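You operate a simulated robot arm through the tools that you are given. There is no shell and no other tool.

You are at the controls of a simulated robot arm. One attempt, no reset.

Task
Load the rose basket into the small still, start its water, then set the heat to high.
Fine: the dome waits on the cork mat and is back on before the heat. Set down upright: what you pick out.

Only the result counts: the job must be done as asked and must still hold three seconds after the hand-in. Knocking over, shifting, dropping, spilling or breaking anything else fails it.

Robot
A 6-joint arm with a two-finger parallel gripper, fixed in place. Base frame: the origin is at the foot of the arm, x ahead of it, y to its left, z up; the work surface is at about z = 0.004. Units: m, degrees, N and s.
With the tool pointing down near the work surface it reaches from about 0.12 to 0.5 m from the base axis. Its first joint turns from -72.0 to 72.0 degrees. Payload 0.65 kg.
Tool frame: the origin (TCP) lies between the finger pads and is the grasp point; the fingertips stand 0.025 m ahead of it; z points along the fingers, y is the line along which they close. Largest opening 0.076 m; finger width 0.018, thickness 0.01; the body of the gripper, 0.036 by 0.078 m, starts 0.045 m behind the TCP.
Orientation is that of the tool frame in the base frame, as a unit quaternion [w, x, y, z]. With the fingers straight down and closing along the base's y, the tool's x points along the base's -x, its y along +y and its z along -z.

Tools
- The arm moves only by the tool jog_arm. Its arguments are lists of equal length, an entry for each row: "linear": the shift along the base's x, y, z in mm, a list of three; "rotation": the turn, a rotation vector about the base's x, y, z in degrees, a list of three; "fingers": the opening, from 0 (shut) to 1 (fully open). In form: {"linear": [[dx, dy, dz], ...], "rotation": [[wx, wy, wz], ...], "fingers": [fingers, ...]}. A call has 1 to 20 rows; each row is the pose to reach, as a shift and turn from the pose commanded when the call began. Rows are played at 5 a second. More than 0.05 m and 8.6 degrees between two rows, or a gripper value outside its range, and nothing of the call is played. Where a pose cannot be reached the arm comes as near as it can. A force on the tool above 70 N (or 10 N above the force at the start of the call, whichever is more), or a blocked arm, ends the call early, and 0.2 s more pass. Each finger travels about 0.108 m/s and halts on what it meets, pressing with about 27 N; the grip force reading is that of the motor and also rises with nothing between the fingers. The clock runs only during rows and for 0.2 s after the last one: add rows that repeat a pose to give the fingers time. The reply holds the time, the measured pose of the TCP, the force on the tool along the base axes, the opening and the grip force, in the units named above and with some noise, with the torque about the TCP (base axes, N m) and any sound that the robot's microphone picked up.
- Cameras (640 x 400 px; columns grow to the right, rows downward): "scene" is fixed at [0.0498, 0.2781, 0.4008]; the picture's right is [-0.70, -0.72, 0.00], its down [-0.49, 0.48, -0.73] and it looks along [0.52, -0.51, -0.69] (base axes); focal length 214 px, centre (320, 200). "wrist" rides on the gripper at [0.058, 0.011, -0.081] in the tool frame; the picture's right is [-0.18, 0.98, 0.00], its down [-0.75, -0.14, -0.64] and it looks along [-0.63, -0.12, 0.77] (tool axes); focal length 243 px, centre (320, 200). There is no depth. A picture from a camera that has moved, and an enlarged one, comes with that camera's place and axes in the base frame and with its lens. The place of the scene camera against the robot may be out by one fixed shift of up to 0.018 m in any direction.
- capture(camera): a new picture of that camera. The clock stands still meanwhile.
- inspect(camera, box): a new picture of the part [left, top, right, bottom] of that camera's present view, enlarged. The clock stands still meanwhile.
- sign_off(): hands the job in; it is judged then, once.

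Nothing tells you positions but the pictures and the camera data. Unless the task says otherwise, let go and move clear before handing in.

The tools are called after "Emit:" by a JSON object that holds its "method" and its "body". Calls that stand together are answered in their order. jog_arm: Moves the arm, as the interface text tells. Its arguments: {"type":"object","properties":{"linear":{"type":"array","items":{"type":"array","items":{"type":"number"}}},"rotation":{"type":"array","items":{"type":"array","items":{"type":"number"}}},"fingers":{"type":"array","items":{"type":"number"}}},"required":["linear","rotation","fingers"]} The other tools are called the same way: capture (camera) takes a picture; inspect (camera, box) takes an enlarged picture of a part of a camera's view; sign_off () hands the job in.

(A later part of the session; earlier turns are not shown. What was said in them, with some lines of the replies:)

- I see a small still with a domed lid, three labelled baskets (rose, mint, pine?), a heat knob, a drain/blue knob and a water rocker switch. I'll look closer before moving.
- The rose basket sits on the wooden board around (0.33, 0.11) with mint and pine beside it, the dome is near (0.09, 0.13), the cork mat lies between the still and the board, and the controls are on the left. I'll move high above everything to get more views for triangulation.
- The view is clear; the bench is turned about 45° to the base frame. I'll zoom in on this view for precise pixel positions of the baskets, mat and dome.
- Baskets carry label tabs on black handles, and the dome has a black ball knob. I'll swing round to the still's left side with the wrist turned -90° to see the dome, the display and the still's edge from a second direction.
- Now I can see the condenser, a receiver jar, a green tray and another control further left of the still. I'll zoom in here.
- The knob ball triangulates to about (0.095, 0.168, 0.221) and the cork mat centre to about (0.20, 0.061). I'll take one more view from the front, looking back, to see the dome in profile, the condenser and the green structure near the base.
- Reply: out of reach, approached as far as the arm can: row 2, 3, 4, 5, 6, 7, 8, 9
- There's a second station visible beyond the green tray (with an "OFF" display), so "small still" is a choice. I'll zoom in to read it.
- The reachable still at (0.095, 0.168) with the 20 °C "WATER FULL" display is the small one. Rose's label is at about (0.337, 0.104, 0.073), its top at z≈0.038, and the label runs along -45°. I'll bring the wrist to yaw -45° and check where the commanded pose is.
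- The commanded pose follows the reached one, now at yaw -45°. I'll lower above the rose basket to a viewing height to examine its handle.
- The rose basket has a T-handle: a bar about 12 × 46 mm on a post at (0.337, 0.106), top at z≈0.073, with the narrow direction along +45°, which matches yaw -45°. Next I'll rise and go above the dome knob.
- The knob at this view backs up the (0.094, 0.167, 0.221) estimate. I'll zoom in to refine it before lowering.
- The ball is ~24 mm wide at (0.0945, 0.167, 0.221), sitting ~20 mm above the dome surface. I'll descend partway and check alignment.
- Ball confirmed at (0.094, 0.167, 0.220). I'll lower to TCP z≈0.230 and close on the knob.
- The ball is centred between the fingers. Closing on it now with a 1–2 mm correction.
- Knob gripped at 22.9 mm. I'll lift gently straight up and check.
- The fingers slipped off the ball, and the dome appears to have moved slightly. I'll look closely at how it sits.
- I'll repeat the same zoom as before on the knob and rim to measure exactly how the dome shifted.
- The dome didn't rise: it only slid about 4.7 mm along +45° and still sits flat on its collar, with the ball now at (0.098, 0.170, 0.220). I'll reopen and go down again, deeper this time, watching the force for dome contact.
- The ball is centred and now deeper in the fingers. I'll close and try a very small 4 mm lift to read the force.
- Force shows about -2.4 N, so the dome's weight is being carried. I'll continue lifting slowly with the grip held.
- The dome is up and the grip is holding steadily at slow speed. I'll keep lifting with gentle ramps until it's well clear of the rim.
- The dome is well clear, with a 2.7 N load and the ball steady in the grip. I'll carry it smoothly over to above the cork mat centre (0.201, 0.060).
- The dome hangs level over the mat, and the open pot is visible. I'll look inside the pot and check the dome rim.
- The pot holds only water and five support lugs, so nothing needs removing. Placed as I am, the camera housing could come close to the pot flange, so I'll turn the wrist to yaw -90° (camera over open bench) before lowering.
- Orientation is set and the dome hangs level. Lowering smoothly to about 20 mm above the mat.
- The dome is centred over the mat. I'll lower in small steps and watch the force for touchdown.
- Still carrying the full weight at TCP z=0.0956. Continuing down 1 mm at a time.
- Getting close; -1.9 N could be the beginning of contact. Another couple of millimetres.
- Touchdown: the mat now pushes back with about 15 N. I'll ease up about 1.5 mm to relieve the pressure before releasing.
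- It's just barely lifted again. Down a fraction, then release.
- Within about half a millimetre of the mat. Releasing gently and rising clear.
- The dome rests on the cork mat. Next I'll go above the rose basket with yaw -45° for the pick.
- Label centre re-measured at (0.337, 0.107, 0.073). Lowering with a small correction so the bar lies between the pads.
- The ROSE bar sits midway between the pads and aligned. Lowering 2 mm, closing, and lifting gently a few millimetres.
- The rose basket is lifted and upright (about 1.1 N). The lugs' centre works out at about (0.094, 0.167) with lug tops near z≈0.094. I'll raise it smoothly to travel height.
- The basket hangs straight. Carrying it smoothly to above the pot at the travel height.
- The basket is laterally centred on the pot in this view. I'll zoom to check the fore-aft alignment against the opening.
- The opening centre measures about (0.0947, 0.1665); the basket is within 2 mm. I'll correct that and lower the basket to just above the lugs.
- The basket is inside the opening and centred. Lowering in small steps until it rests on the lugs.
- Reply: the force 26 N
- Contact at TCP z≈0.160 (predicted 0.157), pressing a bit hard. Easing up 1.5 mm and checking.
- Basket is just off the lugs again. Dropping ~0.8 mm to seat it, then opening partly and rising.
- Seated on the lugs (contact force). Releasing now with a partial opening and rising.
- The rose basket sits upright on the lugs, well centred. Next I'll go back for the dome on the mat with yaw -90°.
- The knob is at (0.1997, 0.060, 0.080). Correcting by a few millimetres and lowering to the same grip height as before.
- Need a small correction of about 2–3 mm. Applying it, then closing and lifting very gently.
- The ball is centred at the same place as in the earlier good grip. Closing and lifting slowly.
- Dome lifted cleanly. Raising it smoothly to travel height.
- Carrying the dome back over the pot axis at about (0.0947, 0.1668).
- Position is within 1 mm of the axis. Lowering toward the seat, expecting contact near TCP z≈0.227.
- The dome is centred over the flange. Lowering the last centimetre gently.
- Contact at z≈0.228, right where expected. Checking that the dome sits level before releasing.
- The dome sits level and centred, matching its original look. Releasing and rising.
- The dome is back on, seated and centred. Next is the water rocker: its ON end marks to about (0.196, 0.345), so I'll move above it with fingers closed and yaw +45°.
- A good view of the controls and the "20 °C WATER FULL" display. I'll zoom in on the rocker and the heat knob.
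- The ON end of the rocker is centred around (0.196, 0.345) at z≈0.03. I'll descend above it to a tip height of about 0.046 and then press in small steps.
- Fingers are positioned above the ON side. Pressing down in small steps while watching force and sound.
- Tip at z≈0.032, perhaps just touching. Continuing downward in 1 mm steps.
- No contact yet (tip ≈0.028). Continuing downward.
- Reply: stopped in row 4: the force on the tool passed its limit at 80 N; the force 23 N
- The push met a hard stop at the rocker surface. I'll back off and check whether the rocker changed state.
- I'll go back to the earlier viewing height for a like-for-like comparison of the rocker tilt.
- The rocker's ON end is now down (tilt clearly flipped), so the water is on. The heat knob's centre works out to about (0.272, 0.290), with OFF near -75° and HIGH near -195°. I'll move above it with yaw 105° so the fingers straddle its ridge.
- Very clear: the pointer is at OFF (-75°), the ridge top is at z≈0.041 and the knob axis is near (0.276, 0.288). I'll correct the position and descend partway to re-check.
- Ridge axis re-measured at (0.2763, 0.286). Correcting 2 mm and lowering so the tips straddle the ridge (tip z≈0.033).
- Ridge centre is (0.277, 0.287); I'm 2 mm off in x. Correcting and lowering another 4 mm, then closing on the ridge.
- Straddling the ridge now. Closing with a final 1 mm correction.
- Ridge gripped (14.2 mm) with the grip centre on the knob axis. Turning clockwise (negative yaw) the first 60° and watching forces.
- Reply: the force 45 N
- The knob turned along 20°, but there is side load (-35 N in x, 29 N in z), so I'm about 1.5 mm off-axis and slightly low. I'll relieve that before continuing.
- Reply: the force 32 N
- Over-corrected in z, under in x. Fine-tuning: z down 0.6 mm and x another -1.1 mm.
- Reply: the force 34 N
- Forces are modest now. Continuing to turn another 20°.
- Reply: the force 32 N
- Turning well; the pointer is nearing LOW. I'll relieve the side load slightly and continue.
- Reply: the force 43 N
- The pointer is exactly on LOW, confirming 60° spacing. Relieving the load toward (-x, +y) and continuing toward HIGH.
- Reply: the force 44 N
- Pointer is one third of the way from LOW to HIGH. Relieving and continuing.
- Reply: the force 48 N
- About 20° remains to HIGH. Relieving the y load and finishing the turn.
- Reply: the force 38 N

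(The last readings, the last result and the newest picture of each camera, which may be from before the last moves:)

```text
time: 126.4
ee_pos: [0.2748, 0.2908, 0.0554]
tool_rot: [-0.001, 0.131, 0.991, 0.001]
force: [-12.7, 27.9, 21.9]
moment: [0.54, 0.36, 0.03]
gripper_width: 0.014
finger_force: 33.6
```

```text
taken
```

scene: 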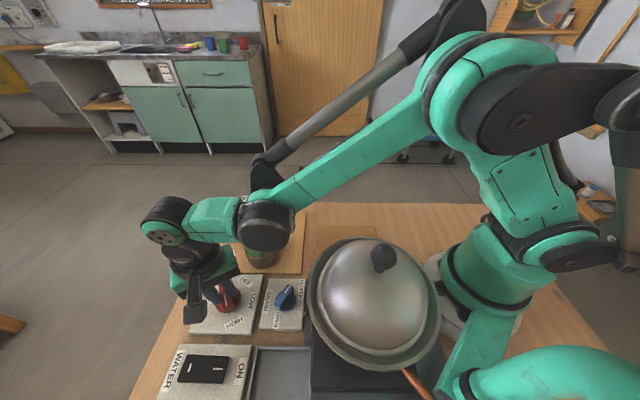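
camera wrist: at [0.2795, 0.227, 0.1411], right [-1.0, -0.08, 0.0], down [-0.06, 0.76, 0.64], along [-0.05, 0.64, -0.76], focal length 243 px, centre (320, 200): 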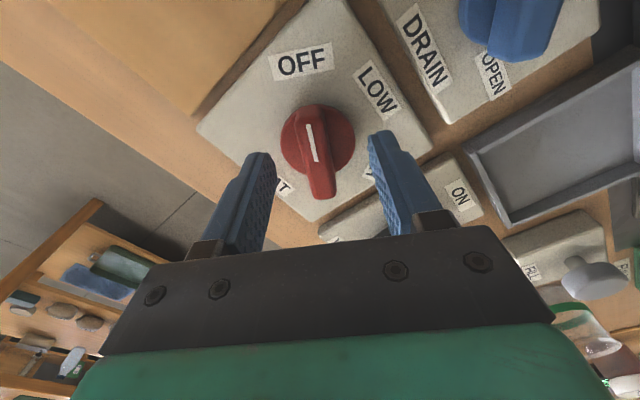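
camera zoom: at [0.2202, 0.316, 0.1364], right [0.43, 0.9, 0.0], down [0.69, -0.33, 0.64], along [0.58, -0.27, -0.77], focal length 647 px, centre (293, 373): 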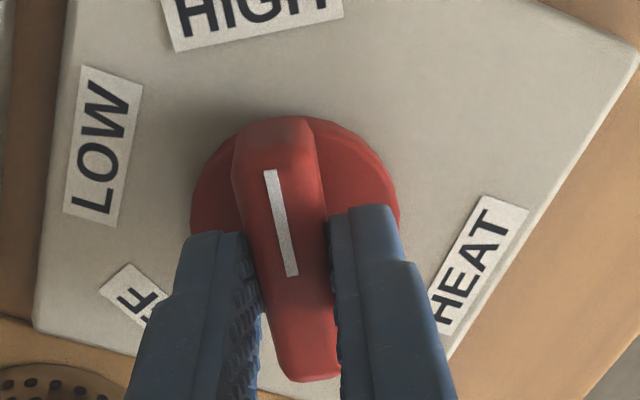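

The pointer now lines up with HIGH exactly as it did with OFF at the beginning. I'll relieve the side load, release, and rise straight up.

Emit:
{"method": "jog_arm", "body": {"linear": [[0, 0.4, 0.2], [0.1, 0.8, 0.3], [0.1, 0.8, 0.3]], "rotation": [[0, 0, 0], [0, 0, 0], [0, 0, 0]], "fingers": [0, 0, 0]}}

Emit:
{"method": "jog_arm", "body": {"linear": [[0, 0, 0], [0, 0, 0], [0, 0, 0], [0, 0, 0], [0, 0, 10], [0, 0, 25], [0, 0, 50], [0, 0, 80], [0, 0, 120], [0, 0, 120]], "rotation": [[0, 0, 0], [0, 0, 0], [0, 0, 0], [0, 0, 0], [0, 0, 0], [0, 0, 0], [0, 0, 0], [0, 0, 0], [0, 0, 0], [0, 0, 0]], "fingers": [0.25, 0.4, 0.55, 0.6, 0.6, 0.6, 0.6, 0.6, 0.6, 0.6]}}

Emit:
{"method": "capture", "body": {"camera": "wrist"}}

Emit:
{"method": "capture", "body": {"camera": "scene"}}

```text
time: 127.2
ee_pos: [0.2732, 0.2894, 0.0544]
tool_rot: [0.001, 0.132, 0.991, 0.0]
force: [-15.0, 6.4, 4.6]
moment: [0.36, 1.16, 0.02]
gripper_width: 0.0135
finger_force: 33.8
```

```text
time: 129.4
ee_pos: [0.2756, 0.2894, 0.1745]
tool_rot: [0.001, 0.129, 0.992, 0.001]
force: [0.7, 0.0, 0.1]
moment: [-0.03, 0.0, 0.04]
gripper_width: 0.0457
finger_force: 0.0
```

```text
taken
camera wrist: at [0.2208, 0.3151, 0.2557], right [0.43, 0.9, 0.0], down [0.69, -0.33, 0.64], along [0.58, -0.28, -0.76], focal length 243 px, centre (320, 200)
```

wrist: 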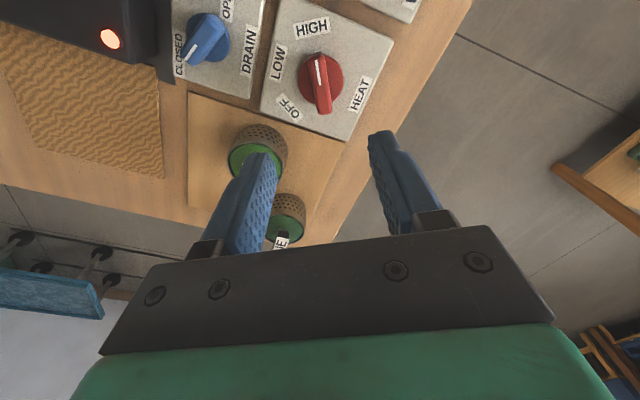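

```text
taken
```

scene: 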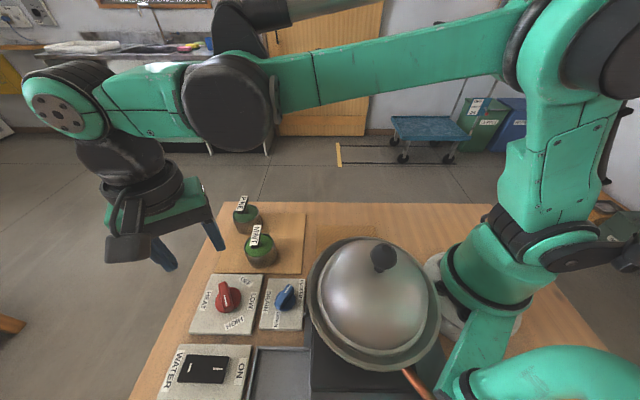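

The heater lamp is lit and the pointer is at HIGH. I'll inspect the knob, the rocker, the drain and the dome closely.

Emit:
{"method": "inspect", "body": {"camera": "wrist", "box": [80, 0, 400, 160]}}

Emit:
{"method": "inspect", "body": {"camera": "scene", "box": [150, 260, 320, 400]}}

Emit:
{"method": "inspect", "body": {"camera": "scene", "box": [290, 220, 460, 390]}}

```text
2.00 times, centred on (240, 80) of wrist
camera zoom: at [0.2208, 0.3151, 0.2557], right [0.43, 0.9, 0.0], down [0.69, -0.33, 0.64], along [0.58, -0.28, -0.76], focal length 485 px, centre (480, 440)
```

zoom: 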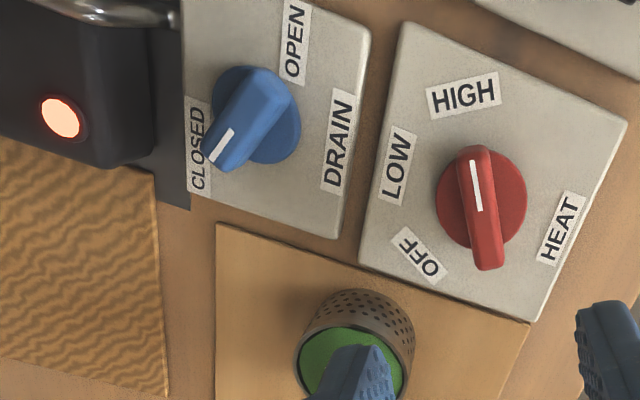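

```text
2.86 times, centred on (235, 330) of scene
camera zoom: at [0.0498, 0.2781, 0.4008], right [-0.7, -0.72, 0.0], down [-0.49, 0.48, -0.73], along [0.52, -0.51, -0.69], focal length 613 px, centre (563, -171)
```

zoom: 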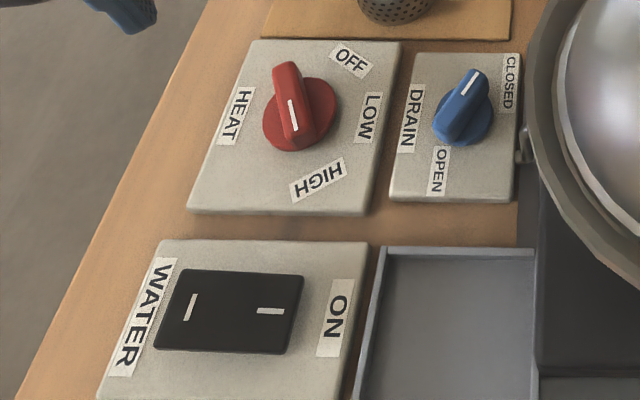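

```text
2.35 times, centred on (375, 305) of scene
camera zoom: at [0.0498, 0.2781, 0.4008], right [-0.7, -0.72, 0.0], down [-0.49, 0.48, -0.73], along [0.52, -0.51, -0.69], focal length 505 px, centre (191, -47)
```

zoom: 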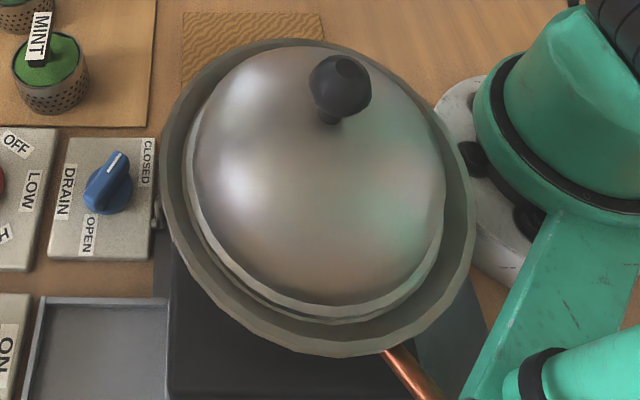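

Heat points at HIGH, the lamp is on, the drain is still CLOSED, and the dome is seated. I'll move to a clear position and check the rocker and the display once more.

Emit:
{"method": "jog_arm", "body": {"linear": [[-5, 0, 10], [-15, 1, 20], [-25, 3, 30], [-35, 5, 40], [-45, 7, 45], [-55, 9, 45], [-65, 11, 45], [-76, 14, 45], [-76, 14, 45]], "rotation": [[0, 0, 7.5], [0, 0, 15], [0, 0, 22.5], [0, 0, 30], [0, 0, 37.5], [0, 0, 45], [0, 0, 52.5], [0, 0, 60], [0, 0, 60]], "fingers": [0.6, 0.6, 0.6, 0.6, 0.6, 0.6, 0.6, 0.6, 0.6]}}

Emit:
{"method": "capture", "body": {"camera": "wrist"}}

Emit:
{"method": "inspect", "body": {"camera": "wrist", "box": [180, 0, 500, 180]}}

```text
time: 131.4
ee_pos: [0.1976, 0.3052, 0.221]
tool_rot: [0.002, -0.385, 0.923, 0.002]
force: [-1.3, -0.5, 0.8]
moment: [0.04, 0.01, -0.02]
gripper_width: 0.0457
finger_force: 0.0
```

```text
taken
camera wrist: at [0.1483, 0.2705, 0.3016], right [-0.57, 0.82, 0.0], down [0.63, 0.43, 0.64], along [0.53, 0.37, -0.76], focal length 243 px, centre (320, 200)
```

wrist: 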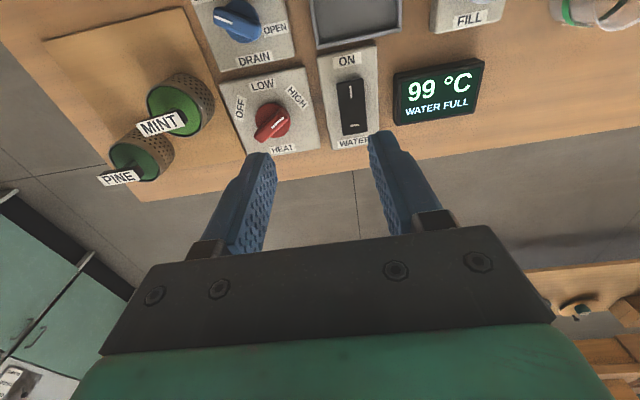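

```text
2.00 times, centred on (340, 90) of wrist
camera zoom: at [0.1483, 0.2705, 0.3016], right [-0.57, 0.82, 0.0], down [0.63, 0.43, 0.64], along [0.53, 0.37, -0.76], focal length 485 px, centre (280, 420)
```

zoom: 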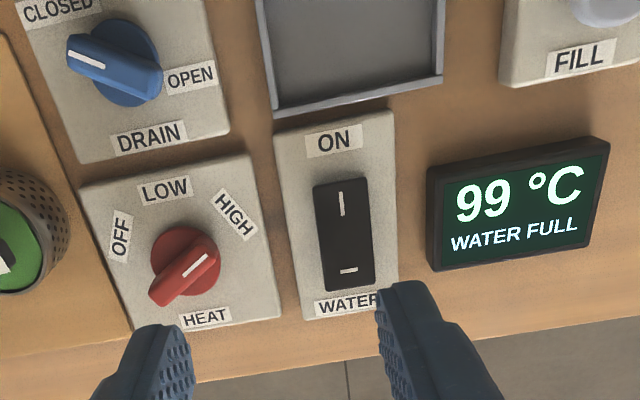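

The display reads 99 °C with WATER FULL, heat is on HIGH, the water rocker is ON, the dome is on and the arm is clear of everything. I'm handing the job in now.

Emit:
{"method": "sign_off", "body": {}}

```text
The job is handed in.
```

The job is handed in: the rose basket is in the small still, its water is on and the heat is set to high. I haven't been told how it was judged.

- **Rose basket:** it stands upright and centred on the lugs inside the pot, which held only water, so nothing had to come out first.
- **Dome:** it waited on the cork mat while I loaded the basket. It went back on, level and centred, before I touched the heat.
- **Water:** I pressed the ON end of the rocker until it flipped, and it stayed down. I saw no separate sign of water flowing.
- **Heat:** the pointer is on HIGH, the heater lamp is lit, and the display had risen from 20 °C to 99 °C with "WATER FULL" showing.

- **Dome slip:** on my first try at lifting the dome, the fingers slipped off the knob and it slid about 5 mm on its rim. It stayed flat and did not fall, and a slower second lift worked.
- **Rocker press:** the push went past its limit, reaching 80 N before the arm stopped. The switch looked undamaged.

The mint and pine baskets, the drain and the rest of the bench were not touched, and the arm was clear of everything at hand-in.
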